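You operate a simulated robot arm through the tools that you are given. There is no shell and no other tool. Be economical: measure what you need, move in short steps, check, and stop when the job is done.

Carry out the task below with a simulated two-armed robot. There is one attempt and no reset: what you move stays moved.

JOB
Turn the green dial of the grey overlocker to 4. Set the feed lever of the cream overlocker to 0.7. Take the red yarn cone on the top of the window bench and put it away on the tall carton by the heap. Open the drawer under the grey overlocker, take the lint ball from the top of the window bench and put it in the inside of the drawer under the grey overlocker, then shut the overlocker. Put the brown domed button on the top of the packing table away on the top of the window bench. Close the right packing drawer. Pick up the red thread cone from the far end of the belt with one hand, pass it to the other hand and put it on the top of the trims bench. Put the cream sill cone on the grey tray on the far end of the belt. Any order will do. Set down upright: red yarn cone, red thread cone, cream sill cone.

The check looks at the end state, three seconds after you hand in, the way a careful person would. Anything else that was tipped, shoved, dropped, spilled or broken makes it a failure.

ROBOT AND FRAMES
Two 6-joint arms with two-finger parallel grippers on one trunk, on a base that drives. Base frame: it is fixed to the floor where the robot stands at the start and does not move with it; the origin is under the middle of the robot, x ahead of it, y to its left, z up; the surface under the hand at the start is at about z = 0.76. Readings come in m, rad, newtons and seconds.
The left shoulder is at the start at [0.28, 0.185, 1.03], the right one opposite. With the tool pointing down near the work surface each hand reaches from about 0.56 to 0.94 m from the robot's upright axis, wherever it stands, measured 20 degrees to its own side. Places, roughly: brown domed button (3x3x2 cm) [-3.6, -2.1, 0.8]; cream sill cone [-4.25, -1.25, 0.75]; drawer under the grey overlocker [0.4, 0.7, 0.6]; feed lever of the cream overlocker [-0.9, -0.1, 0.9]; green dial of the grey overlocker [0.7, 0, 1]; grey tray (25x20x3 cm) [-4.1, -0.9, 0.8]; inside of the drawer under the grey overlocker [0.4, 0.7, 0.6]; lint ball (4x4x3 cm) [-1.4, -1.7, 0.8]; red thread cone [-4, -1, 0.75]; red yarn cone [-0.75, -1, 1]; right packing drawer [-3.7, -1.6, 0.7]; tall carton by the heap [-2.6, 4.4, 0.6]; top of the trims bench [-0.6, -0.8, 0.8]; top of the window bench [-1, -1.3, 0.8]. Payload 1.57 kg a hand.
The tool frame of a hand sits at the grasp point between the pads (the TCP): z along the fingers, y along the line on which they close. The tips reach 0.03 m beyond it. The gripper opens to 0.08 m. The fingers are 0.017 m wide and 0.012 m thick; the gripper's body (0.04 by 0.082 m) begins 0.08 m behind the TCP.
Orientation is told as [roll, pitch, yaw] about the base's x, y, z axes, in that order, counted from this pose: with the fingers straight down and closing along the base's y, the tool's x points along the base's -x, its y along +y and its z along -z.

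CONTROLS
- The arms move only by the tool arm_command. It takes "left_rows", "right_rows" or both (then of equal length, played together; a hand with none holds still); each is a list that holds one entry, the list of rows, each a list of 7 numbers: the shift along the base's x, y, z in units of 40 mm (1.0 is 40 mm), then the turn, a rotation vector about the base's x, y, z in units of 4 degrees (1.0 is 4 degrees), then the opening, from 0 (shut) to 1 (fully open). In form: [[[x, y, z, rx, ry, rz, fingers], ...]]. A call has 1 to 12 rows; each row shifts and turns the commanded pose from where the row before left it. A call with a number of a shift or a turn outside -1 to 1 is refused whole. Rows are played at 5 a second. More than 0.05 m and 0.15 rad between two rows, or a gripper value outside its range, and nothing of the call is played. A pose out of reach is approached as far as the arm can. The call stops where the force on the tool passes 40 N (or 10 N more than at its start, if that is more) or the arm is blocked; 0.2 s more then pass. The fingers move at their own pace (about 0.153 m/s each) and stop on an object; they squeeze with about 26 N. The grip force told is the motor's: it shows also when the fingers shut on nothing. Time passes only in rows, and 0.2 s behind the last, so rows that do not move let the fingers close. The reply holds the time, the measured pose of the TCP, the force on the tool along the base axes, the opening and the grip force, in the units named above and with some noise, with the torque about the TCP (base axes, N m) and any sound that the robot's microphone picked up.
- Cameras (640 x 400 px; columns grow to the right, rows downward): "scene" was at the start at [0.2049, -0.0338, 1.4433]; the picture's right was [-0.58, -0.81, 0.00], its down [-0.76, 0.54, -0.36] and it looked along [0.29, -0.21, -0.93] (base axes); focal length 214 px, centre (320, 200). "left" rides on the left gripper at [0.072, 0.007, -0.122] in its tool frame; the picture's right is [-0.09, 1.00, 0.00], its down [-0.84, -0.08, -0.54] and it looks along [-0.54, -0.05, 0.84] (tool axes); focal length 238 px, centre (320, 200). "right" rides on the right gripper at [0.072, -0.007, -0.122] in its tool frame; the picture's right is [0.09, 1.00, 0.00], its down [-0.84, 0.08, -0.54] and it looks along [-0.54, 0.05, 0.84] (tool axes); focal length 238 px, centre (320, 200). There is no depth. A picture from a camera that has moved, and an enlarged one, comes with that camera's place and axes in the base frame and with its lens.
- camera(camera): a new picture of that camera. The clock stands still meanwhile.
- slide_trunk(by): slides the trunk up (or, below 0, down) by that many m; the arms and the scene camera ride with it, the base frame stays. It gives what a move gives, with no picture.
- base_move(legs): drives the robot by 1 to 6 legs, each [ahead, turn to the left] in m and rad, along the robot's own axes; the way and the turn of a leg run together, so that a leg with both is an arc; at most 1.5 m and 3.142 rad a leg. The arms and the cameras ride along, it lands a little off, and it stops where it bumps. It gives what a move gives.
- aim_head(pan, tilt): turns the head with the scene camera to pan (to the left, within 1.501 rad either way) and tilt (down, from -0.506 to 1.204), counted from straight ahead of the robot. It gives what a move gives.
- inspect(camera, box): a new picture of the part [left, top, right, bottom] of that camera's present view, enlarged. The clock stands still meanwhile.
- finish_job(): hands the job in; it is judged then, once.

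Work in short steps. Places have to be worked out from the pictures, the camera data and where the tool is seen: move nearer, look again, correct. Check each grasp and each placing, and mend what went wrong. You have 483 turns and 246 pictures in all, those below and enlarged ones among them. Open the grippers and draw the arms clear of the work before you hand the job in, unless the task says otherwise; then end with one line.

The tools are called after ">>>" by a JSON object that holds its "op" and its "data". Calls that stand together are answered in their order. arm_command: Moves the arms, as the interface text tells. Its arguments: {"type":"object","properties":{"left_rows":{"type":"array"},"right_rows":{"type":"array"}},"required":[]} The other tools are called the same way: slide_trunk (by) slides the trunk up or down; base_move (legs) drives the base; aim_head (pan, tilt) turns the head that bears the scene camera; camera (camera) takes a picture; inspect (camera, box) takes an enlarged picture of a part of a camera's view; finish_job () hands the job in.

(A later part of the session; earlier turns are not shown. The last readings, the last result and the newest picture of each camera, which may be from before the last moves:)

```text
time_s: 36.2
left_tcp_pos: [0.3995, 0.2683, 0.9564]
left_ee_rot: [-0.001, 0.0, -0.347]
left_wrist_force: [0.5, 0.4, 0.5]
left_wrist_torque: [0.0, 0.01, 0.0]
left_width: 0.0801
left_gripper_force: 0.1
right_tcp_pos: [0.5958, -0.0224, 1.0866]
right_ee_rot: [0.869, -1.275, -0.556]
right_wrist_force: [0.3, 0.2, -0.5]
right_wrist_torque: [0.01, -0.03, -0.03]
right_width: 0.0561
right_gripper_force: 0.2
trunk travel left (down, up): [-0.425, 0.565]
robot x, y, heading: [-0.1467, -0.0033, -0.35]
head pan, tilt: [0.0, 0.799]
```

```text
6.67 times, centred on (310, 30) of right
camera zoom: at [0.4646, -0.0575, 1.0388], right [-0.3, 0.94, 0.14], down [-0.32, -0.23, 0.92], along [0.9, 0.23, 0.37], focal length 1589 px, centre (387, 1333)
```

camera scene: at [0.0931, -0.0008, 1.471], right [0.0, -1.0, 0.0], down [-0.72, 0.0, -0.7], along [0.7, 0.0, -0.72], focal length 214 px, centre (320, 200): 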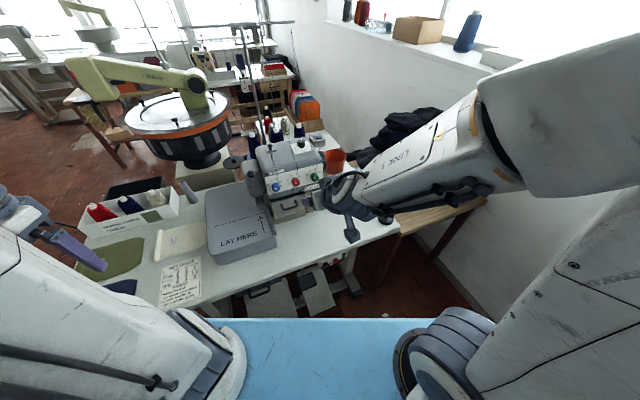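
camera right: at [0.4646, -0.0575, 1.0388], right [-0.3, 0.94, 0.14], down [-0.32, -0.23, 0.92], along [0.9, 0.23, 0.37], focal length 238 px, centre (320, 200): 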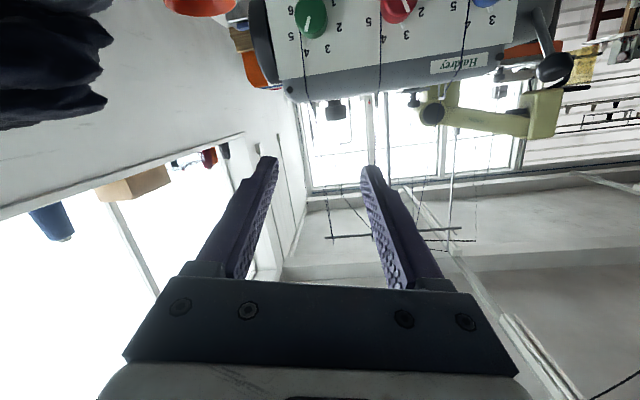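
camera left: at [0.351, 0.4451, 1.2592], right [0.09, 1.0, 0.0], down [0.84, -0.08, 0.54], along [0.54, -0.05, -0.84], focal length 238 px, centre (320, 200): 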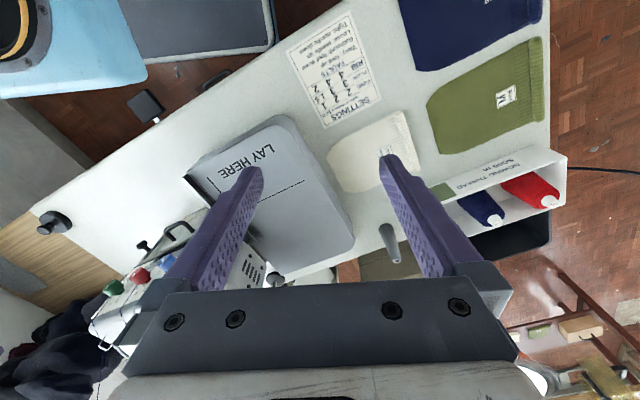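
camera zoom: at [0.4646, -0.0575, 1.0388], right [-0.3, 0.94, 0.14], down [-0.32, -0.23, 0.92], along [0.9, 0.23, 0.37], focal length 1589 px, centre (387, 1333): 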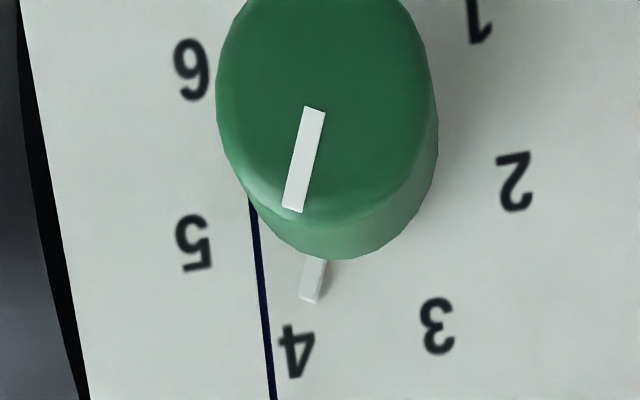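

The pointer tab lies right on 4, so the dial is done. I retract the right hand and tip it back to pointing down.

>>> {"op": "arm_command", "data": {"right_rows": [[[-0.3, -0.2, 0.3, -0.32, 0.945, 0, 1], [-0.3, -0.2, 0.3, -0.32, 0.945, 0, 1], [-0.3, -0.2, 0.3, -0.32, 0.945, 0, 1], [-0.3, -0.2, 0.3, -0.32, 0.945, 0, 1], [-0.1, -0.2, 0.2, -0.32, 0.945, 0, 1], [-0.1, -0.2, 0.2, -0.32, 0.945, 0, 1], [0, -0.2, 0, -0.32, 0.945, 0, 1], [0, -0.2, 0, -0.32, 0.945, 0, 1], [0, -0.2, 0, -0.32, 0.945, 0, 1], [0, -0.2, 0, -0.32, 0.945, 0, 1]]]}}

>>> {"op": "arm_command", "data": {"right_rows": [[[0, 0, 0, -0.32, 0.945, 0, 1], [0, 0, 0, -0.32, 0.945, 0, 1], [0, 0, 0, -0.32, 0.945, 0, 1], [0, 0, 0, -0.32, 0.945, 0, 1], [0, 0, 0, -0.32, 0.945, 0, 1], [0, 0, 0, -0.32, 0.945, 0, 1], [0, 0, 0, -0.32, 0.945, 0, 1], [0, 0, 0, -0.32, 0.945, 0, 1], [0, 0, 0, -0.32, 0.945, 0, 1], [0, 0, 0, -0.32, 0.945, 0, 1]]]}}

>>> {"op": "slide_trunk", "data": {"by": 0.3}}

>>> {"op": "aim_head", "data": {"pan": 1.3, "tilt": 0.8}}

>>> {"op": "camera", "data": {"camera": "scene"}}

```text
time_s: 38.5
left_tcp_pos: [0.3997, 0.2666, 0.9575]
left_ee_rot: [0.0, 0.0, -0.348]
left_wrist_force: [0.2, 0.4, -0.7]
left_wrist_torque: [-0.01, -0.01, -0.01]
left_width: 0.0798
left_gripper_force: 0.0
right_tcp_pos: [0.5493, -0.1043, 1.1418]
right_ee_rot: [0.189, -0.659, 0.036]
right_wrist_force: [0.4, -0.5, 1.0]
right_wrist_torque: [-0.01, 0.0, 0.02]
right_width: 0.0799
right_gripper_force: 0.0
right hand out of reach, approached as far as the arm can: row 1, 2
trunk travel left (down, up): [-0.425, 0.565]
robot x, y, heading: [-0.1501, 0.0032, -0.35]
head pan, tilt: [0.0, 0.799]
```

```text
time_s: 40.6
left_tcp_pos: [0.4002, 0.2686, 0.9573]
left_ee_rot: [0.001, -0.001, -0.347]
left_wrist_force: [-0.1, -0.4, -0.3]
left_wrist_torque: [0.0, 0.02, -0.06]
left_width: 0.08
left_gripper_force: 0.0
right_tcp_pos: [0.456, -0.1333, 1.035]
right_ee_rot: [0.003, 0.015, 0.097]
right_wrist_force: [0.0, -0.2, 0.3]
right_wrist_torque: [0.03, -0.01, 0.01]
right_width: 0.08
right_gripper_force: 0.0
right hand out of reach, approached as far as the arm can: row 1, 2, 3, 4, 5, 6, 7, 8, 9, 10
trunk travel left (down, up): [-0.425, 0.565]
robot x, y, heading: [-0.1491, -0.0003, -0.349]
head pan, tilt: [0.0, 0.799]
```

```text
time_s: 43.6
left_tcp_pos: [0.3997, 0.2681, 1.2584]
left_ee_rot: [0.0, -0.001, -0.346]
left_wrist_force: [0.3, 0.3, 0.2]
left_wrist_torque: [0.02, 0.01, 0.01]
left_width: 0.0799
left_gripper_force: 0.0
right_tcp_pos: [0.4566, -0.1323, 1.3353]
right_ee_rot: [0.005, 0.012, 0.098]
right_wrist_force: [-0.1, -0.7, 0.0]
right_wrist_torque: [-0.04, -0.01, 0.0]
right_width: 0.08
right_gripper_force: 0.1
trunk travel left (down, up): [-0.725, 0.265]
robot x, y, heading: [-0.1467, -0.0038, -0.35]
head pan, tilt: [0.0, 0.799]
```

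```text
time_s: 45.1
left_tcp_pos: [0.4008, 0.2679, 1.2567]
left_ee_rot: [0.0, 0.0, -0.347]
left_wrist_force: [0.0, 0.0, -0.1]
left_wrist_torque: [0.01, -0.01, 0.0]
left_width: 0.0799
left_gripper_force: 0.0
right_tcp_pos: [0.4573, -0.1324, 1.3348]
right_ee_rot: [0.005, 0.013, 0.098]
right_wrist_force: [0.3, 0.1, -0.4]
right_wrist_torque: [-0.02, 0.01, -0.03]
right_width: 0.0799
right_gripper_force: 0.1
trunk travel left (down, up): [-0.725, 0.265]
robot x, y, heading: [-0.1453, -0.0011, -0.348]
head pan, tilt: [1.3, 0.799]
```

```text
218 pictures are left
camera scene: at [0.0498, 0.0095, 1.471], right [0.81, -0.58, 0.0], down [-0.42, -0.58, -0.7], along [0.41, 0.57, -0.72], focal length 214 px, centre (320, 200)
```

scene: 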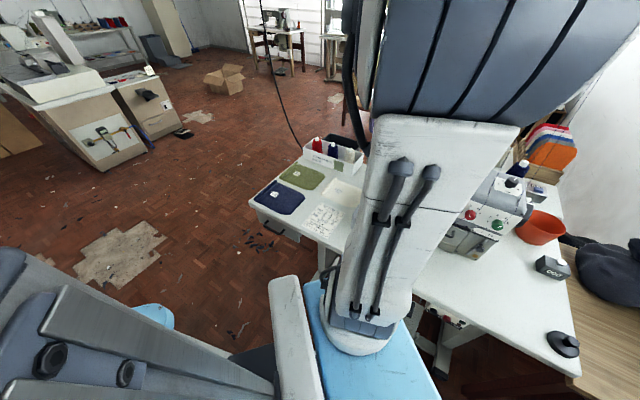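

The drawer front with its black handle is visible at the bench's left end. Now I look to the right and behind for the window bench.

>>> {"op": "aim_head", "data": {"pan": -1.5, "tilt": 0.6}}

>>> {"op": "camera", "data": {"camera": "scene"}}

```text
time_s: 47.6
left_tcp_pos: [0.4007, 0.2674, 1.2574]
left_ee_rot: [0.0, 0.001, -0.346]
left_wrist_force: [-0.4, 0.0, -0.7]
left_wrist_torque: [0.01, -0.02, 0.04]
left_width: 0.0801
left_gripper_force: 0.1
right_tcp_pos: [0.4575, -0.133, 1.335]
right_ee_rot: [0.006, 0.014, 0.098]
right_wrist_force: [0.0, -0.4, 0.2]
right_wrist_torque: [-0.01, 0.02, 0.0]
right_width: 0.08
right_gripper_force: 0.0
trunk travel left (down, up): [-0.725, 0.265]
robot x, y, heading: [-0.1461, -0.0017, -0.35]
head pan, tilt: [-1.499, 0.6]
```

```text
217 pictures are left
camera scene: at [-0.0217, -0.141, 1.4879], right [-0.96, 0.28, 0.0], down [0.16, 0.54, -0.83], along [-0.23, -0.79, -0.56], focal length 214 px, centre (320, 200)
```

scene: 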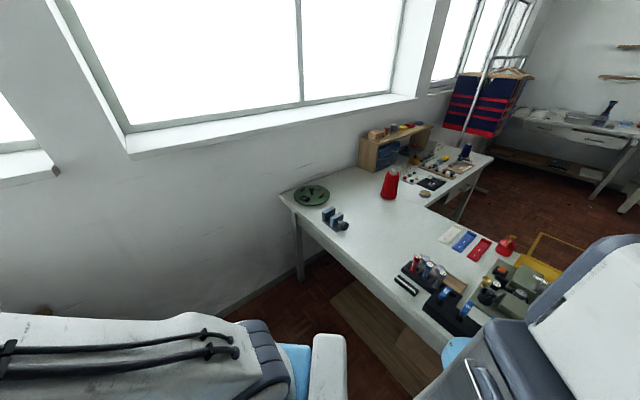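

The L-shaped bench (window + trims) lies parallel to the grey bench across the aisle. I zoom in for objects on it.

>>> {"op": "inspect", "data": {"camera": "scene", "box": [280, 110, 500, 240]}}

>>> {"op": "inspect", "data": {"camera": "scene", "box": [370, 210, 590, 340]}}

```text
2.91 times, centred on (390, 175) of scene
camera zoom: at [-0.0217, -0.141, 1.4879], right [-0.96, 0.28, 0.0], down [0.16, 0.54, -0.83], along [-0.23, -0.79, -0.56], focal length 624 px, centre (116, 273)
```

zoom: 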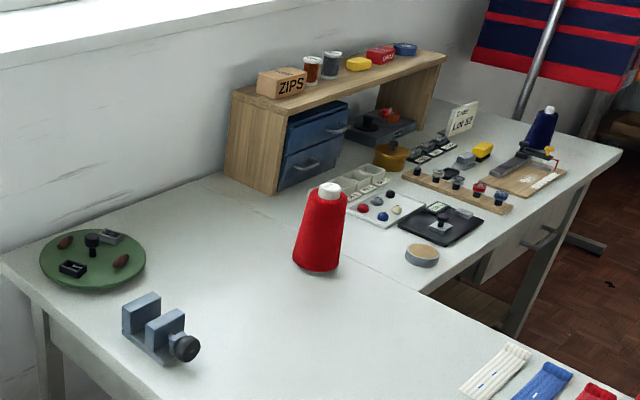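

```text
2.91 times, centred on (480, 275) of scene
camera zoom: at [-0.0217, -0.141, 1.4879], right [-0.96, 0.28, 0.0], down [0.16, 0.54, -0.83], along [-0.23, -0.79, -0.56], focal length 624 px, centre (-146, -18)
```

zoom: 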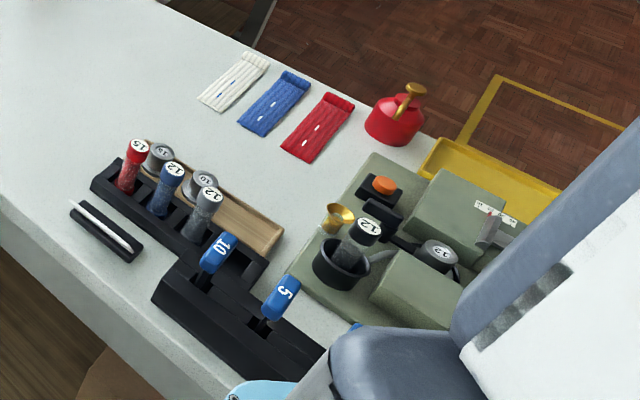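

I need the base's footprint, so I look straight down ahead.

>>> {"op": "aim_head", "data": {"pan": -0.9, "tilt": 1.2}}

>>> {"op": "camera", "data": {"camera": "scene"}}

```text
time_s: 48.6
left_tcp_pos: [0.3998, 0.2673, 1.2566]
left_ee_rot: [-0.002, 0.001, -0.347]
left_wrist_force: [0.3, -0.7, 1.1]
left_wrist_torque: [-0.03, 0.02, 0.02]
left_width: 0.0797
left_gripper_force: 0.0
right_tcp_pos: [0.4581, -0.1338, 1.3356]
right_ee_rot: [0.005, 0.013, 0.098]
right_wrist_force: [-0.8, -0.5, -0.3]
right_wrist_torque: [0.02, -0.03, 0.02]
right_width: 0.0802
right_gripper_force: 0.1
trunk travel left (down, up): [-0.725, 0.265]
robot x, y, heading: [-0.1476, -0.0029, -0.352]
head pan, tilt: [-0.901, 1.201]
```

```text
214 pictures are left
camera scene: at [0.0202, -0.1092, 1.4433], right [-0.95, -0.31, 0.0], down [-0.29, 0.89, -0.36], along [0.11, -0.34, -0.93], focal length 214 px, centre (320, 200)
```

scene: 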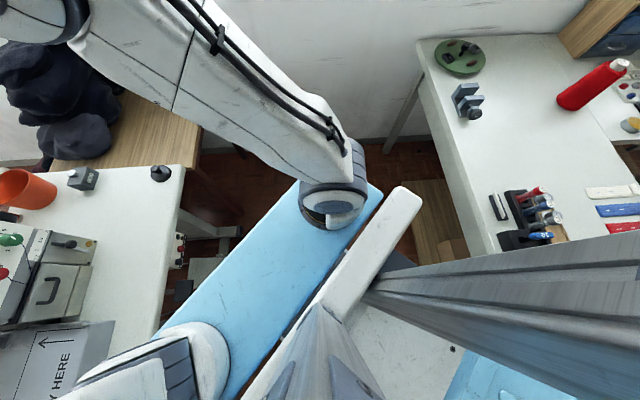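

The blue bar carries the shoulders (about 0.36 m ahead of the axis). I drive along the aisle toward the wall side to reach the red yarn cone.

>>> {"op": "base_move", "data": {"legs": [[0, -0.9], [0.6, 0]]}}

>>> {"op": "aim_head", "data": {"pan": -0.6, "tilt": 0.8}}

>>> {"op": "camera", "data": {"camera": "scene"}}

```text
time_s: 54.3
left_tcp_pos: [0.6013, -0.8232, 1.2564]
left_ee_rot: [0.0, -0.002, -1.236]
left_wrist_force: [1.0, -0.7, -0.5]
left_wrist_torque: [-0.01, 0.02, -0.02]
left_width: 0.08
left_gripper_force: 0.0
right_tcp_pos: [0.3261, -1.1205, 1.3369]
right_ee_rot: [0.005, 0.012, -0.79]
right_wrist_force: [-0.8, 0.0, 0.3]
right_wrist_torque: [0.01, -0.02, 0.02]
right_width: 0.0799
right_gripper_force: 0.0
trunk travel left (down, up): [-0.725, 0.265]
robot x, y, heading: [0.0471, -0.5674, -1.238]
head pan, tilt: [-0.901, 1.201]
```

```text
time_s: 55.1
left_tcp_pos: [0.6017, -0.8248, 1.2572]
left_ee_rot: [-0.001, 0.001, -1.235]
left_wrist_force: [0.8, -0.2, -0.3]
left_wrist_torque: [-0.04, 0.0, -0.01]
left_width: 0.08
left_gripper_force: 0.0
right_tcp_pos: [0.3259, -1.1208, 1.3347]
right_ee_rot: [0.006, 0.013, -0.79]
right_wrist_force: [-0.1, 0.8, 1.0]
right_wrist_torque: [0.02, 0.0, 0.01]
right_width: 0.0801
right_gripper_force: 0.1
trunk travel left (down, up): [-0.725, 0.265]
robot x, y, heading: [0.048, -0.5675, -1.238]
head pan, tilt: [-0.6, 0.799]
```

```text
213 pictures are left
camera scene: at [0.0788, -0.7982, 1.4709], right [-0.96, 0.27, 0.0], down [0.19, 0.69, -0.7], along [-0.19, -0.67, -0.72], focal length 214 px, centre (320, 200)
```

scene: 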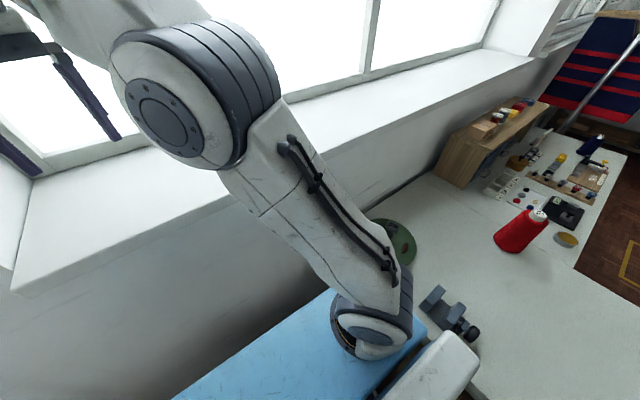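

Next I turn to face the window bench.

>>> {"op": "base_move", "data": {"legs": [[0, -1.2]]}}

>>> {"op": "aim_head", "data": {"pan": 0, "tilt": 0.75}}

>>> {"op": "camera", "data": {"camera": "scene"}}

```text
time_s: 56.8
left_tcp_pos: [0.4884, -0.9693, 1.2599]
left_ee_rot: [0.003, 0.029, -1.535]
left_wrist_force: [-29.5, 26.9, 7.9]
left_wrist_torque: [-3.39, -3.49, -0.82]
left_width: 0.0802
left_gripper_force: 0.0
right_tcp_pos: [0.1328, -1.1783, 1.3367]
right_ee_rot: [0.005, 0.01, -1.115]
right_wrist_force: [0.0, 0.2, -0.7]
right_wrist_torque: [-0.03, 0.01, 0.03]
right_width: 0.0801
right_gripper_force: 0.1
trunk travel left (down, up): [-0.725, 0.265]
robot x, y, heading: [0.0472, -0.5667, -1.56]
head pan, tilt: [-0.6, 0.799]
stopped in leg 1: the force on the tool passed its limit at 153 N (the readings are from after the stop); the commanded pose is now the measured one
```

```text
time_s: 57.8
left_tcp_pos: [0.4866, -0.9691, 1.2604]
left_ee_rot: [0.002, 0.028, -1.534]
left_wrist_force: [-31.2, 39.3, 12.6]
left_wrist_torque: [-4.98, -3.97, -0.75]
left_width: 0.0801
left_gripper_force: 0.0
right_tcp_pos: [0.1335, -1.1778, 1.3373]
right_ee_rot: [0.006, 0.01, -1.113]
right_wrist_force: [-0.7, 0.0, -0.8]
right_wrist_torque: [0.04, -0.02, 0.0]
right_width: 0.0799
right_gripper_force: 0.2
trunk travel left (down, up): [-0.725, 0.265]
robot x, y, heading: [0.0485, -0.5694, -1.562]
head pan, tilt: [0.0, 0.75]
```

```text
212 pictures are left
camera scene: at [0.0472, -0.8081, 1.4756], right [-1.0, -0.01, 0.0], down [0.0, 0.68, -0.73], along [0.01, -0.73, -0.68], focal length 214 px, centre (320, 200)
```

scene: 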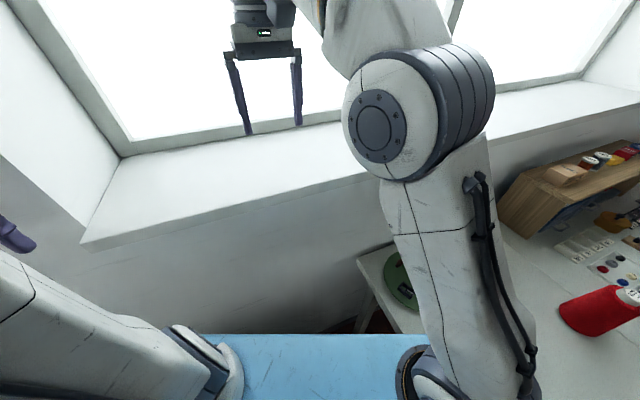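

The left hand touched the window wall pier. I back the base away from the wall 0.25 m, then continue turning.

>>> {"op": "base_move", "data": {"legs": [[-0.25, 0]]}}

>>> {"op": "base_move", "data": {"legs": [[0, -0.75]]}}

>>> {"op": "camera", "data": {"camera": "scene"}}

```text
time_s: 59.6
left_tcp_pos: [0.4882, -0.7215, 1.2584]
left_ee_rot: [0.001, 0.028, -1.537]
left_wrist_force: [-0.2, -0.1, -0.6]
left_wrist_torque: [0.02, 0.0, 0.01]
left_width: 0.0801
left_gripper_force: 0.1
right_tcp_pos: [0.1334, -0.9277, 1.3359]
right_ee_rot: [0.005, 0.012, -1.117]
right_wrist_force: [0.9, 0.3, -0.3]
right_wrist_torque: [0.0, -0.02, -0.02]
right_width: 0.0799
right_gripper_force: 0.0
trunk travel left (down, up): [-0.725, 0.265]
robot x, y, heading: [0.0463, -0.3153, -1.56]
head pan, tilt: [0.0, 0.75]
```

```text
time_s: 62.0
left_tcp_pos: [0.0928, -0.9129, 1.2581]
left_ee_rot: [0.002, 0.028, -2.29]
left_wrist_force: [0.1, -0.1, 0.5]
left_wrist_torque: [0.01, -0.01, 0.03]
left_width: 0.08
left_gripper_force: 0.1
right_tcp_pos: [-0.309, -0.8211, 1.3355]
right_ee_rot: [0.005, 0.011, -1.868]
right_wrist_force: [0.0, 0.3, 0.7]
right_wrist_torque: [-0.01, 0.01, 0.01]
right_width: 0.0801
right_gripper_force: 0.2
trunk travel left (down, up): [-0.725, 0.265]
robot x, y, heading: [0.0446, -0.3143, -2.313]
head pan, tilt: [0.0, 0.75]
```

```text
211 pictures are left
camera scene: at [-0.1183, -0.4945, 1.475], right [-0.74, 0.68, 0.0], down [0.46, 0.5, -0.73], along [-0.49, -0.54, -0.68], focal length 214 px, centre (320, 200)
```

scene: 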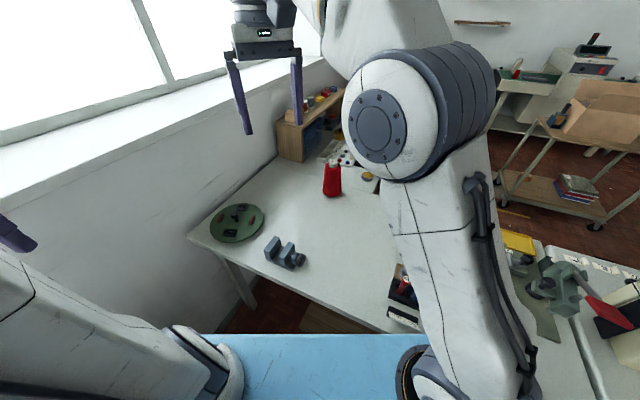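

The red cone stands at about (-0.70, -1.04), top near z 0.97. I turn to heading -2.02 and go 0.2 m ahead for the right arm.

>>> {"op": "base_move", "data": {"legs": [[0, 0.25], [0.19, 0]]}}

>>> {"op": "aim_head", "data": {"pan": -0.35, "tilt": 0.75}}

>>> {"op": "camera", "data": {"camera": "scene"}}

>>> {"op": "camera", "data": {"camera": "right"}}

```text
time_s: 64.2
left_tcp_pos: [0.1751, -0.9906, 1.2578]
left_ee_rot: [0.002, 0.028, -2.091]
left_wrist_force: [-0.7, -0.4, -0.3]
left_wrist_torque: [0.02, 0.02, -0.02]
left_width: 0.08
left_gripper_force: 0.2
right_tcp_pos: [-0.2373, -0.9794, 1.3351]
right_ee_rot: [0.006, 0.008, -1.67]
right_wrist_force: [0.4, -0.1, 0.5]
right_wrist_torque: [0.03, 0.02, 0.0]
right_width: 0.0799
right_gripper_force: 0.1
trunk travel left (down, up): [-0.725, 0.265]
robot x, y, heading: [0.0275, -0.4206, -2.157]
head pan, tilt: [0.0, 0.75]
stopped in leg 2: the robot was blocked; the commanded pose is now the measured one
```

```text
time_s: 65.0
left_tcp_pos: [0.1767, -0.9914, 1.2579]
left_ee_rot: [0.0, 0.029, -2.091]
left_wrist_force: [0.2, -0.3, 0.3]
left_wrist_torque: [-0.02, 0.04, 0.01]
left_width: 0.0799
left_gripper_force: 0.1
right_tcp_pos: [-0.2367, -0.9795, 1.3339]
right_ee_rot: [0.006, 0.008, -1.669]
right_wrist_force: [-0.4, 0.1, -1.2]
right_wrist_torque: [-0.01, 0.01, -0.02]
right_width: 0.08
right_gripper_force: 0.0
trunk travel left (down, up): [-0.725, 0.265]
robot x, y, heading: [0.0281, -0.426, -2.16]
head pan, tilt: [-0.351, 0.75]
```

```text
210 pictures are left
camera scene: at [-0.1262, -0.608, 1.475], right [-0.6, 0.8, 0.0], down [0.55, 0.41, -0.73], along [-0.59, -0.44, -0.68], focal length 214 px, centre (320, 200)
```

scene: 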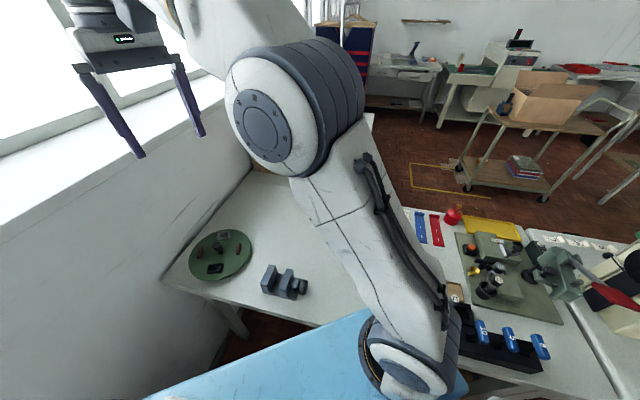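

```text
209 pictures are left
camera right: at [-0.2368, -0.9101, 1.4578], right [1.0, -0.01, 0.01], down [-0.01, -0.84, 0.53], along [0.0, -0.53, -0.84], focal length 238 px, centre (320, 200)
```

right: 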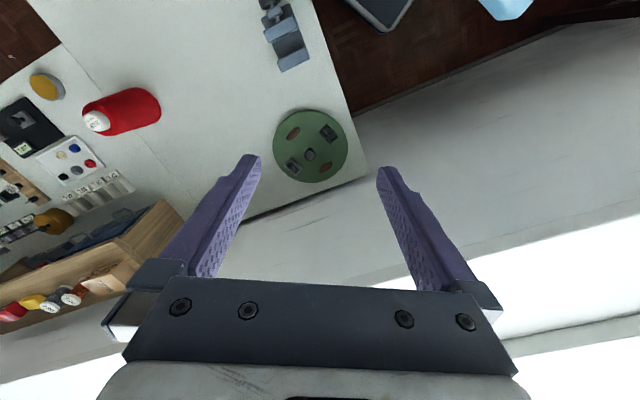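

Base blocked here; the cone at (-0.695, -1.035) is 0.95 m off, borderline. I move the right hand over it and see whether it reaches.

>>> {"op": "arm_command", "data": {"right_rows": [[[-0.95, -0.12, -0.2, 0, 0, -0.92, 1], [-0.95, -0.12, -0.2, 0, 0, -0.92, 1], [-0.95, -0.12, -0.2, 0, 0, -0.92, 1], [-0.95, -0.12, -0.2, 0, 0, -0.92, 1], [-0.95, -0.12, -0.2, 0, 0, -0.92, 1], [-0.95, -0.12, -0.2, 0, 0, -0.92, 1], [-0.95, -0.12, -0.2, 0, 0, -0.92, 1], [-0.95, -0.12, -0.2, 0, 0, -0.92, 1], [-0.95, -0.12, -0.2, 0, 0, -0.92, 1], [-0.95, -0.12, -0.2, 0, 0, -0.92, 1], [-0.95, -0.12, -0.2, 0, 0, -0.92, 1], [-0.95, -0.12, -0.2, 0, 0, -0.92, 1]]]}}

>>> {"op": "camera", "data": {"camera": "right"}}

```text
time_s: 67.6
left_tcp_pos: [0.1764, -0.9912, 1.2585]
left_ee_rot: [0.001, 0.026, -2.09]
left_wrist_force: [0.3, 0.8, -0.5]
left_wrist_torque: [-0.01, 0.03, 0.02]
left_width: 0.08
left_gripper_force: 0.1
right_tcp_pos: [-0.6459, -0.9694, 1.1913]
right_ee_rot: [0.006, 0.009, -2.44]
right_wrist_force: [0.5, 0.4, -0.1]
right_wrist_torque: [-0.01, 0.04, 0.0]
right_width: 0.08
right_gripper_force: 0.0
right hand out of reach, approached as far as the arm can: row 7, 8, 9, 10, 11, 12
trunk travel left (down, up): [-0.725, 0.265]
robot x, y, heading: [0.0303, -0.4227, -2.151]
head pan, tilt: [-0.351, 0.75]
```

```text
208 pictures are left
camera right: at [-0.5959, -0.9197, 1.3141], right [0.71, -0.7, 0.01], down [-0.59, -0.6, 0.53], along [-0.37, -0.38, -0.84], focal length 238 px, centre (320, 200)
```

right: 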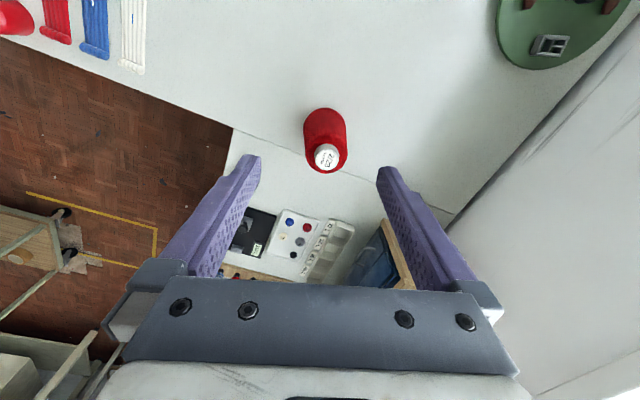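

The cone's top is at about (-0.687, -1.027, 0.97). Going lower extends the reach, so I descend to z 1.05 and then shift over it.

>>> {"op": "arm_command", "data": {"right_rows": [[[0, 0, -0.9, 0, 0, 0, 1], [0, 0, -0.9, 0, 0, 0, 1], [-0.2, -0.3, -0.9, 0, 0, 0, 1], [-0.4, -0.5, -0.5, 0, 0, 0, 1], [-0.4, -0.6, 0, 0, 0, 0, 1], [0, 0, 0, 0, 0, 0, 1]]]}}

>>> {"op": "camera", "data": {"camera": "right"}}

```text
time_s: 69.0
left_tcp_pos: [0.1753, -0.9908, 1.2574]
left_ee_rot: [0.001, 0.028, -2.09]
left_wrist_force: [0.3, -0.7, -0.1]
left_wrist_torque: [-0.02, 0.0, 0.02]
left_width: 0.08
left_gripper_force: 0.0
right_tcp_pos: [-0.6729, -1.0117, 1.0584]
right_ee_rot: [0.006, 0.01, -2.438]
right_wrist_force: [0.1, 0.5, -1.0]
right_wrist_torque: [-0.01, 0.0, 0.0]
right_width: 0.08
right_gripper_force: 0.1
right hand out of reach, approached as far as the arm can: row 5
trunk travel left (down, up): [-0.725, 0.265]
robot x, y, heading: [0.0258, -0.4272, -2.155]
head pan, tilt: [-0.351, 0.75]
```

```text
207 pictures are left
camera right: at [-0.6235, -0.9619, 1.1815], right [0.71, -0.7, 0.01], down [-0.6, -0.6, 0.53], along [-0.37, -0.38, -0.85], focal length 238 px, centre (320, 200)
```

right: 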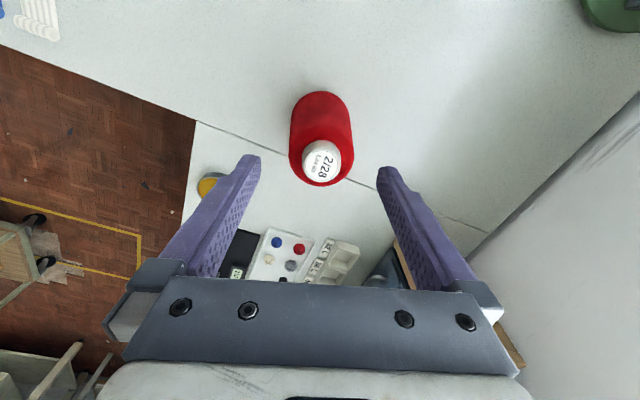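

Only about 16 mm short radially, laterally centred. I descend further while shifting outward.

>>> {"op": "arm_command", "data": {"right_rows": [[[0, 0, -0.6, 0, 0, 0, 1], [-0.15, -0.17, -0.6, 0, 0, 0, 1], [-0.15, -0.17, -0.6, 0, 0, 0, 1], [0, 0, -0.6, 0, 0, 0, 1], [0, 0, -0.6, 0, 0, 0, 1]]]}}

>>> {"op": "camera", "data": {"camera": "right"}}

```text
time_s: 70.2
left_tcp_pos: [0.1758, -0.991, 1.2584]
left_ee_rot: [0.002, 0.027, -2.091]
left_wrist_force: [-0.8, -0.7, -0.7]
left_wrist_torque: [-0.02, 0.04, 0.02]
left_width: 0.0798
left_gripper_force: 0.0
right_tcp_pos: [-0.684, -1.024, 0.938]
right_ee_rot: [0.005, 0.011, -2.441]
right_wrist_force: [-0.1, 0.3, -0.3]
right_wrist_torque: [-0.01, -0.02, -0.03]
right_width: 0.0799
right_gripper_force: 0.0
right hand out of reach, approached as far as the arm can: row 3
trunk travel left (down, up): [-0.725, 0.265]
robot x, y, heading: [0.0308, -0.4216, -2.155]
head pan, tilt: [-0.351, 0.75]
```

```text
206 pictures are left
camera right: at [-0.6343, -0.9737, 1.0605], right [0.71, -0.7, 0.01], down [-0.6, -0.6, 0.53], along [-0.37, -0.38, -0.85], focal length 238 px, centre (320, 200)
```

right: 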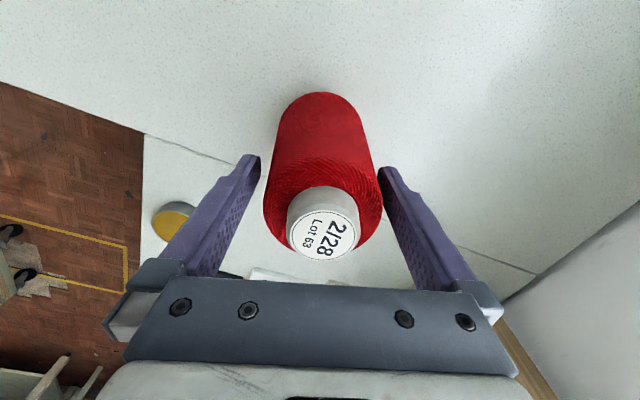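

Fingers straddle the cone's upper body (about 65–70 mm wide), with 4–5 mm each side. I lower 8 mm more and close.

>>> {"op": "arm_command", "data": {"right_rows": [[[0, 0, -0.2, 0, 0, 0, 1], [0, 0, 0, 0, 0, 0, 0.4], [0, 0, 0, 0, 0, 0, 0.4], [0, 0, 0, 0, 0, 0, 0.4]]]}}

>>> {"op": "camera", "data": {"camera": "right"}}

```text
time_s: 71.2
left_tcp_pos: [0.1764, -0.9918, 1.2583]
left_ee_rot: [0.001, 0.029, -2.091]
left_wrist_force: [-0.3, 0.5, 0.2]
left_wrist_torque: [0.03, 0.0, 0.0]
left_width: 0.08
left_gripper_force: 0.1
right_tcp_pos: [-0.6849, -1.0247, 0.9299]
right_ee_rot: [0.004, 0.01, -2.44]
right_wrist_force: [-0.8, -1.1, 3.3]
right_wrist_torque: [-0.02, 0.13, 0.03]
right_width: 0.0738
right_gripper_force: 25.7
trunk travel left (down, up): [-0.725, 0.265]
robot x, y, heading: [0.0328, -0.4233, -2.154]
head pan, tilt: [-0.351, 0.75]
```

```text
205 pictures are left
camera right: at [-0.6343, -0.9743, 1.0531], right [0.71, -0.7, 0.01], down [-0.6, -0.6, 0.53], along [-0.37, -0.38, -0.85], focal length 238 px, centre (320, 200)
```

right: 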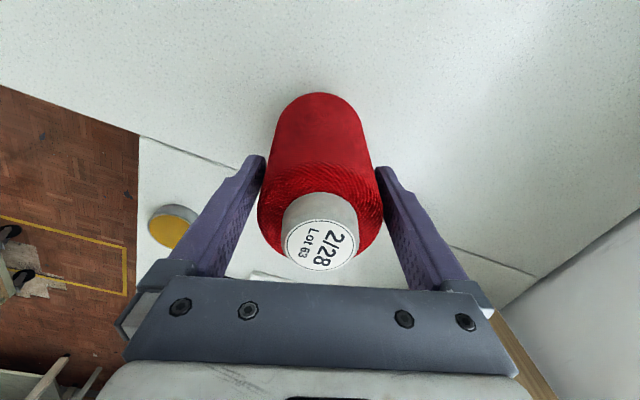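

Gripped at 73.8 mm. I lift.

>>> {"op": "arm_command", "data": {"right_rows": [[[0, 0, 0.5, 0, 0, 0, 0.4], [0, 0, 0.9, 0, 0, 0, 0.4], [0.2, 0.2, 0.9, 0, 0, 0, 0.4], [0.3, 0.3, 0.9, 0, 0, 0, 0.4], [0.3, 0.3, 0.9, 0, 0, 0, 0.4], [0.3, 0.3, 0.9, 0, 0, 0, 0.4]]]}}

>>> {"op": "camera", "data": {"camera": "right"}}

```text
time_s: 72.6
left_tcp_pos: [0.175, -0.9912, 1.2585]
left_ee_rot: [0.002, 0.026, -2.09]
left_wrist_force: [-0.8, -0.1, 0.8]
left_wrist_torque: [0.02, 0.03, -0.02]
left_width: 0.0798
left_gripper_force: 0.0
right_tcp_pos: [-0.6527, -0.9944, 1.1356]
right_ee_rot: [0.006, 0.01, -2.441]
right_wrist_force: [0.7, 0.4, -2.5]
right_wrist_torque: [0.0, -0.03, -0.01]
right_width: 0.0737
right_gripper_force: 25.6
right hand out of reach, approached as far as the arm can: row 4, 5
trunk travel left (down, up): [-0.725, 0.265]
robot x, y, heading: [0.0285, -0.4224, -2.156]
head pan, tilt: [-0.351, 0.75]
```

```text
204 pictures are left
camera right: at [-0.6027, -0.9437, 1.2586], right [0.71, -0.7, 0.01], down [-0.6, -0.6, 0.53], along [-0.37, -0.38, -0.85], focal length 238 px, centre (320, 200)
```

right: 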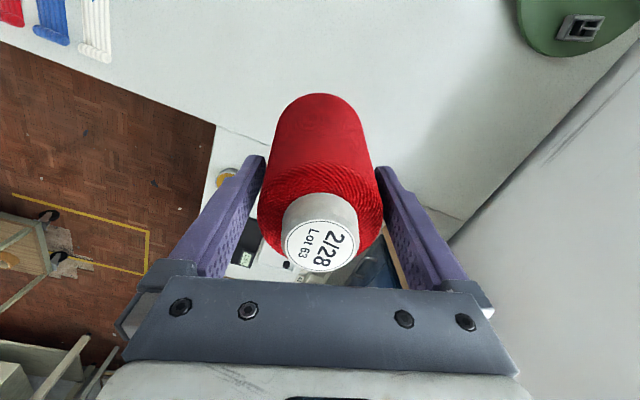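

The cone is held. I draw it in toward the robot.

>>> {"op": "arm_command", "data": {"right_rows": [[[0.77, 0.64, 0.3, 0, 0, 0, 0.4], [0.77, 0.64, 0.3, 0, 0, 0, 0.4], [0.77, 0.64, 0.3, 0, 0, 0, 0.4], [0.77, 0.64, 0.3, 0, 0, 0, 0.4], [0.77, 0.64, 0.3, 0, 0, 0, 0.4], [0.77, 0.64, 0, 0, 0, 0, 0.4]]]}}

>>> {"op": "base_move", "data": {"legs": [[-0.15, 0], [0, 0.98], [-0.5, 0]]}}

>>> {"op": "aim_head", "data": {"pan": 1.5, "tilt": 0.5}}

>>> {"op": "camera", "data": {"camera": "scene"}}

```text
time_s: 74.0
left_tcp_pos: [0.1761, -0.9921, 1.2583]
left_ee_rot: [0.002, 0.027, -2.091]
left_wrist_force: [-0.6, -0.3, -0.2]
left_wrist_torque: [0.0, 0.0, -0.02]
left_width: 0.0802
left_gripper_force: 0.1
right_tcp_pos: [-0.5275, -0.9153, 1.2153]
right_ee_rot: [0.005, 0.006, -2.441]
right_wrist_force: [0.3, 0.5, -1.1]
right_wrist_torque: [0.0, 0.0, -0.01]
right_width: 0.0738
right_gripper_force: 25.9
right hand out of reach, approached as far as the arm can: row 1, 2, 3
trunk travel left (down, up): [-0.725, 0.265]
robot x, y, heading: [0.0287, -0.4221, -2.157]
head pan, tilt: [-0.351, 0.75]
```

```text
time_s: 80.4
left_tcp_pos: [0.4746, -0.0368, 1.2576]
left_ee_rot: [0.0, 0.027, -1.12]
left_wrist_force: [-0.3, -0.2, 0.1]
left_wrist_torque: [0.01, -0.01, 0.02]
left_width: 0.0799
left_gripper_force: 0.1
right_tcp_pos: [0.0134, -0.5721, 1.2165]
right_ee_rot: [0.007, 0.009, -1.472]
right_wrist_force: [1.2, -0.5, -2.1]
right_wrist_torque: [0.03, 0.0, -0.01]
right_width: 0.0737
right_gripper_force: 26.0
trunk travel left (down, up): [-0.725, 0.265]
robot x, y, heading: [-0.0759, 0.169, -1.185]
head pan, tilt: [-0.351, 0.75]
```

```text
time_s: 82.3
left_tcp_pos: [0.4743, -0.0359, 1.2586]
left_ee_rot: [0.002, 0.027, -1.12]
left_wrist_force: [0.1, 0.2, -0.4]
left_wrist_torque: [-0.01, -0.02, 0.0]
left_width: 0.0801
left_gripper_force: 0.1
right_tcp_pos: [0.014, -0.5732, 1.2154]
right_ee_rot: [0.006, 0.01, -1.471]
right_wrist_force: [0.1, 0.7, -2.2]
right_wrist_torque: [0.01, -0.03, -0.01]
right_width: 0.0733
right_gripper_force: 26.0
trunk travel left (down, up): [-0.725, 0.265]
robot x, y, heading: [-0.0786, 0.1649, -1.183]
head pan, tilt: [1.499, 0.499]
```

```text
203 pictures are left
camera scene: at [0.0691, 0.0433, 1.4969], right [0.31, -0.95, 0.0], down [-0.46, -0.15, -0.88], along [0.83, 0.27, -0.48], focal length 214 px, centre (320, 200)
```

scene: 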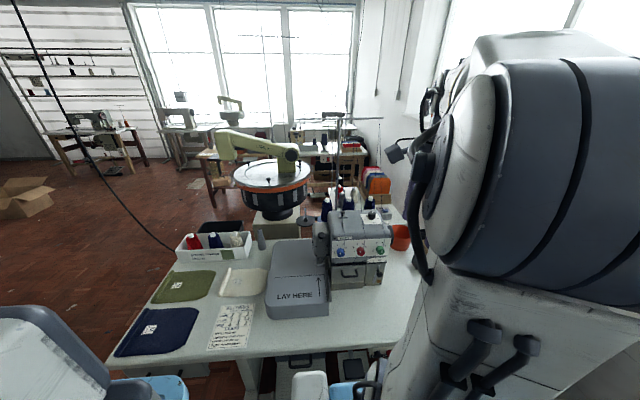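

The aisle is confirmed about 1 m wide (grey bench edge at f = 0.44). I reverse out along it.

>>> {"op": "base_move", "data": {"legs": [[-1.2, 0], [0, 1.5]]}}

>>> {"op": "aim_head", "data": {"pan": 1.4, "tilt": 0.3}}

>>> {"op": "camera", "data": {"camera": "scene"}}

```text
time_s: 92.0
left_tcp_pos: [-0.2945, 1.8149, 1.2588]
left_ee_rot: [0.0, 0.028, 0.391]
left_wrist_force: [-0.7, 0.1, 0.5]
left_wrist_torque: [0.02, 0.01, -0.01]
left_width: 0.08
left_gripper_force: 0.0
right_tcp_pos: [0.2122, 1.3234, 1.2161]
right_ee_rot: [0.005, 0.007, 0.039]
right_wrist_force: [0.7, 0.2, -1.4]
right_wrist_torque: [0.04, -0.01, 0.04]
right_width: 0.0731
right_gripper_force: 26.1
trunk travel left (down, up): [-0.725, 0.265]
robot x, y, heading: [-0.531, 1.2773, 0.327]
head pan, tilt: [1.499, 0.499]
```

```text
time_s: 92.8
left_tcp_pos: [-0.2951, 1.816, 1.2586]
left_ee_rot: [0.003, 0.029, 0.393]
left_wrist_force: [0.1, -0.3, -0.9]
left_wrist_torque: [-0.05, -0.02, 0.0]
left_width: 0.0799
left_gripper_force: 0.0
right_tcp_pos: [0.2138, 1.3238, 1.2171]
right_ee_rot: [0.007, 0.008, 0.041]
right_wrist_force: [0.2, -0.1, -2.3]
right_wrist_torque: [-0.01, 0.04, 0.0]
right_width: 0.0731
right_gripper_force: 26.1
trunk travel left (down, up): [-0.725, 0.265]
robot x, y, heading: [-0.529, 1.2811, 0.324]
head pan, tilt: [1.4, 0.3]
```

```text
202 pictures are left
camera scene: at [-0.3915, 1.4196, 1.5153], right [0.99, 0.16, 0.0], down [0.05, -0.29, -0.96], along [-0.15, 0.94, -0.3], focal length 214 px, centre (320, 200)
```

scene: 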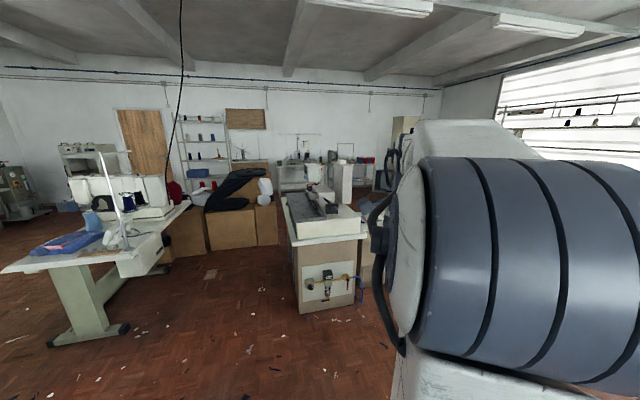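

The carton group by the heap is at the picture's centre-left. I zoom in.

>>> {"op": "inspect", "data": {"camera": "scene", "box": [150, 130, 310, 260]}}

```text
3.08 times, centred on (230, 195) of scene
camera zoom: at [-0.3915, 1.4196, 1.5153], right [0.99, 0.16, 0.0], down [0.05, -0.29, -0.96], along [-0.15, 0.94, -0.3], focal length 660 px, centre (597, 215)
```

zoom: 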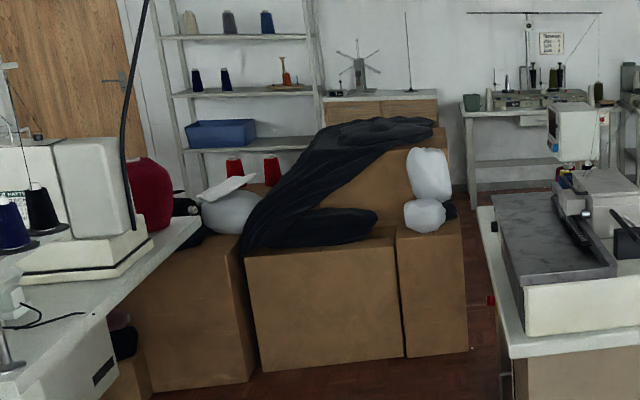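

The tall carton with two red cones stands behind the heap at about (-2.65, 4.4). I turn left to look for a way around to the west.

>>> {"op": "base_move", "data": {"legs": [[0, 1.5]]}}

>>> {"op": "aim_head", "data": {"pan": 0.9, "tilt": 0.3}}

>>> {"op": "camera", "data": {"camera": "scene"}}

```text
time_s: 96.8
left_tcp_pos: [-1.0484, 1.5459, 1.2583]
left_ee_rot: [0.002, 0.026, 1.892]
left_wrist_force: [0.8, -0.9, 0.6]
left_wrist_torque: [0.02, -0.01, 0.03]
left_width: 0.0798
left_gripper_force: 0.0
right_tcp_pos: [-0.5246, 2.0198, 1.216]
right_ee_rot: [0.006, 0.01, 1.542]
right_wrist_force: [0.0, -0.5, -1.9]
right_wrist_torque: [-0.02, -0.01, -0.01]
right_width: 0.0726
right_gripper_force: 26.2
trunk travel left (down, up): [-0.725, 0.265]
robot x, y, heading: [-0.5258, 1.2803, 1.829]
head pan, tilt: [1.4, 0.3]
```

```text
time_s: 97.8
left_tcp_pos: [-1.049, 1.5468, 1.2591]
left_ee_rot: [0.002, 0.028, 1.893]
left_wrist_force: [0.0, -0.2, 0.2]
left_wrist_torque: [0.0, 0.01, 0.02]
left_width: 0.0801
left_gripper_force: 0.1
right_tcp_pos: [-0.5228, 2.0188, 1.215]
right_ee_rot: [0.004, 0.008, 1.543]
right_wrist_force: [-0.5, -0.1, -1.7]
right_wrist_torque: [-0.01, 0.02, 0.03]
right_width: 0.0728
right_gripper_force: 25.6
trunk travel left (down, up): [-0.725, 0.265]
robot x, y, heading: [-0.5298, 1.2772, 1.833]
head pan, tilt: [0.901, 0.3]
```

```text
200 pictures are left
camera scene: at [-0.6553, 1.468, 1.5153], right [0.4, 0.92, 0.0], down [0.27, -0.12, -0.96], along [-0.88, 0.38, -0.3], focal length 214 px, centre (320, 200)
```

scene: 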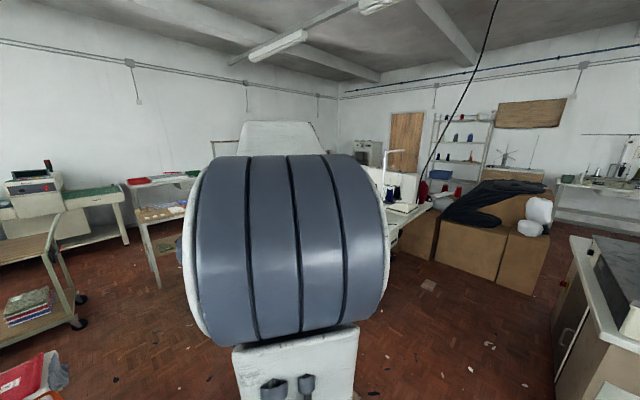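

The left arm blocks the view. I drive west about 1 m and look again.

>>> {"op": "base_move", "data": {"legs": [[0, 1.0], [1.0, 0]]}}

>>> {"op": "aim_head", "data": {"pan": -0.2, "tilt": 0.3}}

>>> {"op": "camera", "data": {"camera": "scene"}}

```text
time_s: 105.5
left_tcp_pos: [-1.9922, 1.2912, 1.2594]
left_ee_rot: [0.002, 0.028, 2.895]
left_wrist_force: [0.4, -0.2, -0.6]
left_wrist_torque: [0.01, 0.01, -0.02]
left_width: 0.0799
left_gripper_force: 0.0
right_tcp_pos: [-2.1073, 1.9886, 1.2164]
right_ee_rot: [0.005, 0.007, 2.547]
right_wrist_force: [0.5, 0.7, -3.2]
right_wrist_torque: [0.02, -0.05, -0.01]
right_width: 0.073
right_gripper_force: 26.3
trunk travel left (down, up): [-0.725, 0.265]
robot x, y, heading: [-1.4852, 1.5847, 2.827]
head pan, tilt: [0.901, 0.3]
```

```text
time_s: 106.8
left_tcp_pos: [-1.9915, 1.2905, 1.2586]
left_ee_rot: [0.001, 0.026, 2.896]
left_wrist_force: [-0.2, 1.2, -0.4]
left_wrist_torque: [0.03, -0.01, 0.01]
left_width: 0.0799
left_gripper_force: 0.0
right_tcp_pos: [-2.1082, 1.9883, 1.2166]
right_ee_rot: [0.006, 0.01, 2.547]
right_wrist_force: [0.8, 0.1, -2.6]
right_wrist_torque: [-0.01, -0.03, 0.0]
right_width: 0.0723
right_gripper_force: 25.9
trunk travel left (down, up): [-0.725, 0.265]
robot x, y, heading: [-1.4822, 1.5854, 2.832]
head pan, tilt: [-0.201, 0.3]
```

```text
199 pictures are left
camera scene: at [-1.7195, 1.6781, 1.5153], right [0.49, 0.87, 0.0], down [0.26, -0.14, -0.96], along [-0.83, 0.47, -0.3], focal length 214 px, centre (320, 200)
```

scene: 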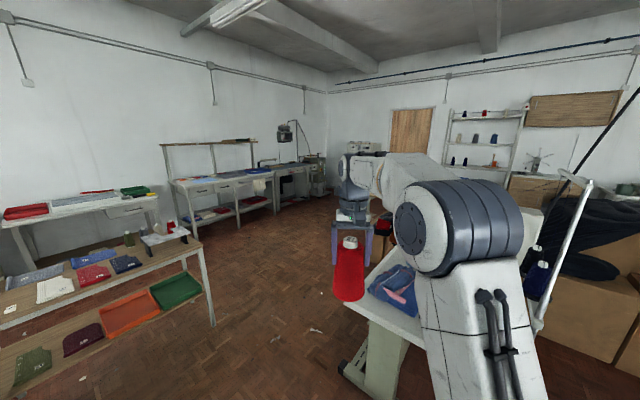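

An open corridor leads west then north past the sewing table. I drive there in legs.

>>> {"op": "base_move", "data": {"legs": [[0, 0.337], [1.25, 0], [0, -1.3]]}}

>>> {"op": "aim_head", "data": {"pan": -0.3, "tilt": 0.4}}

>>> {"op": "camera", "data": {"camera": "scene"}}

```text
time_s: 117.5
left_tcp_pos: [-3.2645, 1.8176, 1.2586]
left_ee_rot: [0.0, 0.028, 1.912]
left_wrist_force: [-0.3, 0.4, 0.3]
left_wrist_torque: [-0.02, 0.01, 0.01]
left_width: 0.0802
left_gripper_force: 0.1
right_tcp_pos: [-2.7508, 2.3028, 1.2161]
right_ee_rot: [0.006, 0.009, 1.563]
right_wrist_force: [0.7, 0.1, -2.0]
right_wrist_torque: [-0.01, -0.01, 0.01]
right_width: 0.0724
right_gripper_force: 25.6
trunk travel left (down, up): [-0.725, 0.265]
robot x, y, heading: [-2.7352, 1.5583, 1.855]
head pan, tilt: [-0.201, 0.3]
```

```text
time_s: 118.1
left_tcp_pos: [-3.2652, 1.8173, 1.258]
left_ee_rot: [0.001, 0.028, 1.913]
left_wrist_force: [-0.1, -0.2, 0.4]
left_wrist_torque: [-0.02, -0.03, 0.0]
left_width: 0.0799
left_gripper_force: 0.0
right_tcp_pos: [-2.7507, 2.3018, 1.2165]
right_ee_rot: [0.005, 0.01, 1.564]
right_wrist_force: [0.5, -0.1, -3.2]
right_wrist_torque: [0.04, 0.0, -0.01]
right_width: 0.0723
right_gripper_force: 25.4
trunk travel left (down, up): [-0.725, 0.265]
robot x, y, heading: [-2.7387, 1.5606, 1.847]
head pan, tilt: [-0.3, 0.4]
```

```text
198 pictures are left
camera scene: at [-2.7817, 1.8044, 1.5061], right [1.0, -0.02, 0.0], down [-0.01, -0.39, -0.92], along [0.02, 0.92, -0.39], focal length 214 px, centre (320, 200)
```

scene: 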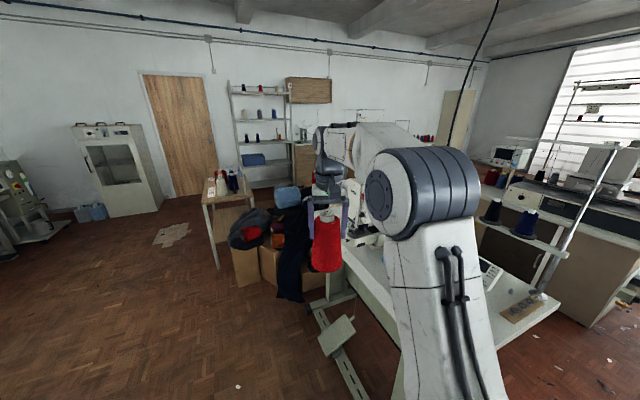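

I zoom in on the heap area ahead.

>>> {"op": "inspect", "data": {"camera": "scene", "box": [190, 140, 350, 310]}}

```text
2.35 times, centred on (270, 225) of scene
camera zoom: at [-2.7817, 1.8044, 1.5061], right [1.0, -0.02, 0.0], down [-0.01, -0.39, -0.92], along [0.02, 0.92, -0.39], focal length 505 px, centre (438, 141)
```

zoom: 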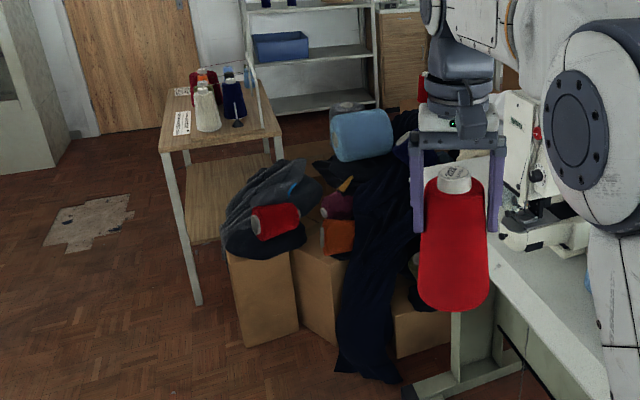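

The tall carton is behind the heap from here. I go on around the west side, past the small cone table, toward its north.

>>> {"op": "base_move", "data": {"legs": [[0.5, 0], [0, 0.75], [1.45, 0]]}}

>>> {"op": "aim_head", "data": {"pan": -1.2, "tilt": 0.35}}

>>> {"op": "camera", "data": {"camera": "scene"}}

```text
time_s: 129.9
left_tcp_pos: [-4.698, 2.6407, 1.2589]
left_ee_rot: [0.003, 0.027, 2.654]
left_wrist_force: [1.0, -0.9, 0.1]
left_wrist_torque: [0.01, 0.01, 0.01]
left_width: 0.08
left_gripper_force: 0.1
right_tcp_pos: [-4.6443, 3.3461, 1.2161]
right_ee_rot: [0.005, 0.009, 2.307]
right_wrist_force: [0.7, -0.6, -2.8]
right_wrist_torque: [0.03, -0.05, -0.04]
right_width: 0.0719
right_gripper_force: 25.8
trunk travel left (down, up): [-0.725, 0.265]
robot x, y, heading: [-4.1376, 2.8078, 2.596]
head pan, tilt: [-0.3, 0.4]
```

```text
time_s: 131.2
left_tcp_pos: [-4.698, 2.641, 1.2588]
left_ee_rot: [0.002, 0.028, 2.654]
left_wrist_force: [0.4, -0.5, 1.0]
left_wrist_torque: [-0.03, 0.01, 0.02]
left_width: 0.0799
left_gripper_force: 0.0
right_tcp_pos: [-4.6456, 3.3465, 1.2163]
right_ee_rot: [0.006, 0.01, 2.305]
right_wrist_force: [0.1, 0.1, -2.0]
right_wrist_torque: [-0.02, 0.02, -0.01]
right_width: 0.0725
right_gripper_force: 26.2
trunk travel left (down, up): [-0.725, 0.265]
robot x, y, heading: [-4.1369, 2.8059, 2.596]
head pan, tilt: [-1.201, 0.351]
```

```text
196 pictures are left
camera scene: at [-4.2554, 2.9792, 1.5106], right [0.98, -0.18, 0.0], down [-0.06, -0.34, -0.94], along [0.17, 0.92, -0.34], focal length 214 px, centre (320, 200)
```

scene: 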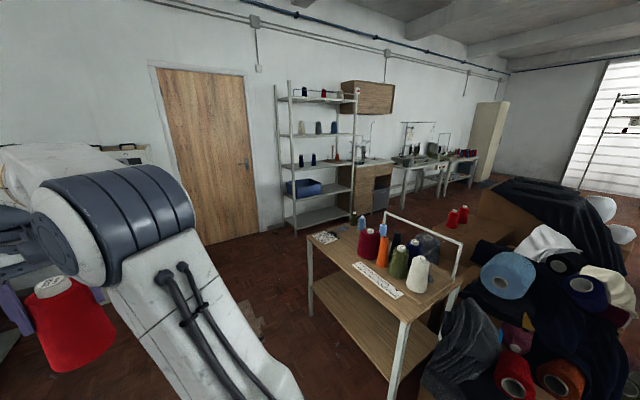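

Two red cones stand on a carton at right. I zoom in there.

>>> {"op": "inspect", "data": {"camera": "scene", "box": [400, 160, 600, 290]}}

```text
3.08 times, centred on (500, 225) of scene
camera zoom: at [-4.2554, 2.9792, 1.5106], right [0.98, -0.18, 0.0], down [-0.06, -0.34, -0.94], along [0.17, 0.92, -0.34], focal length 660 px, centre (-234, 123)
```

zoom: 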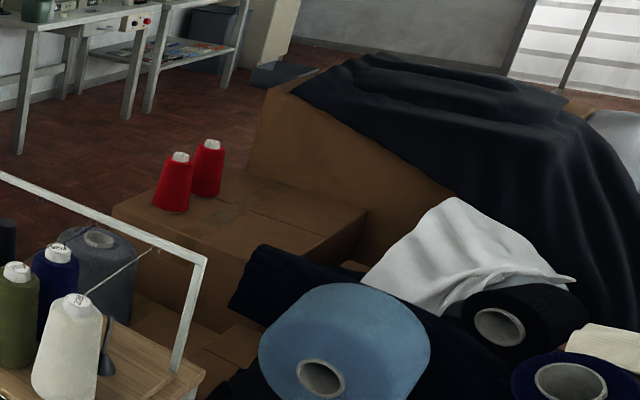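

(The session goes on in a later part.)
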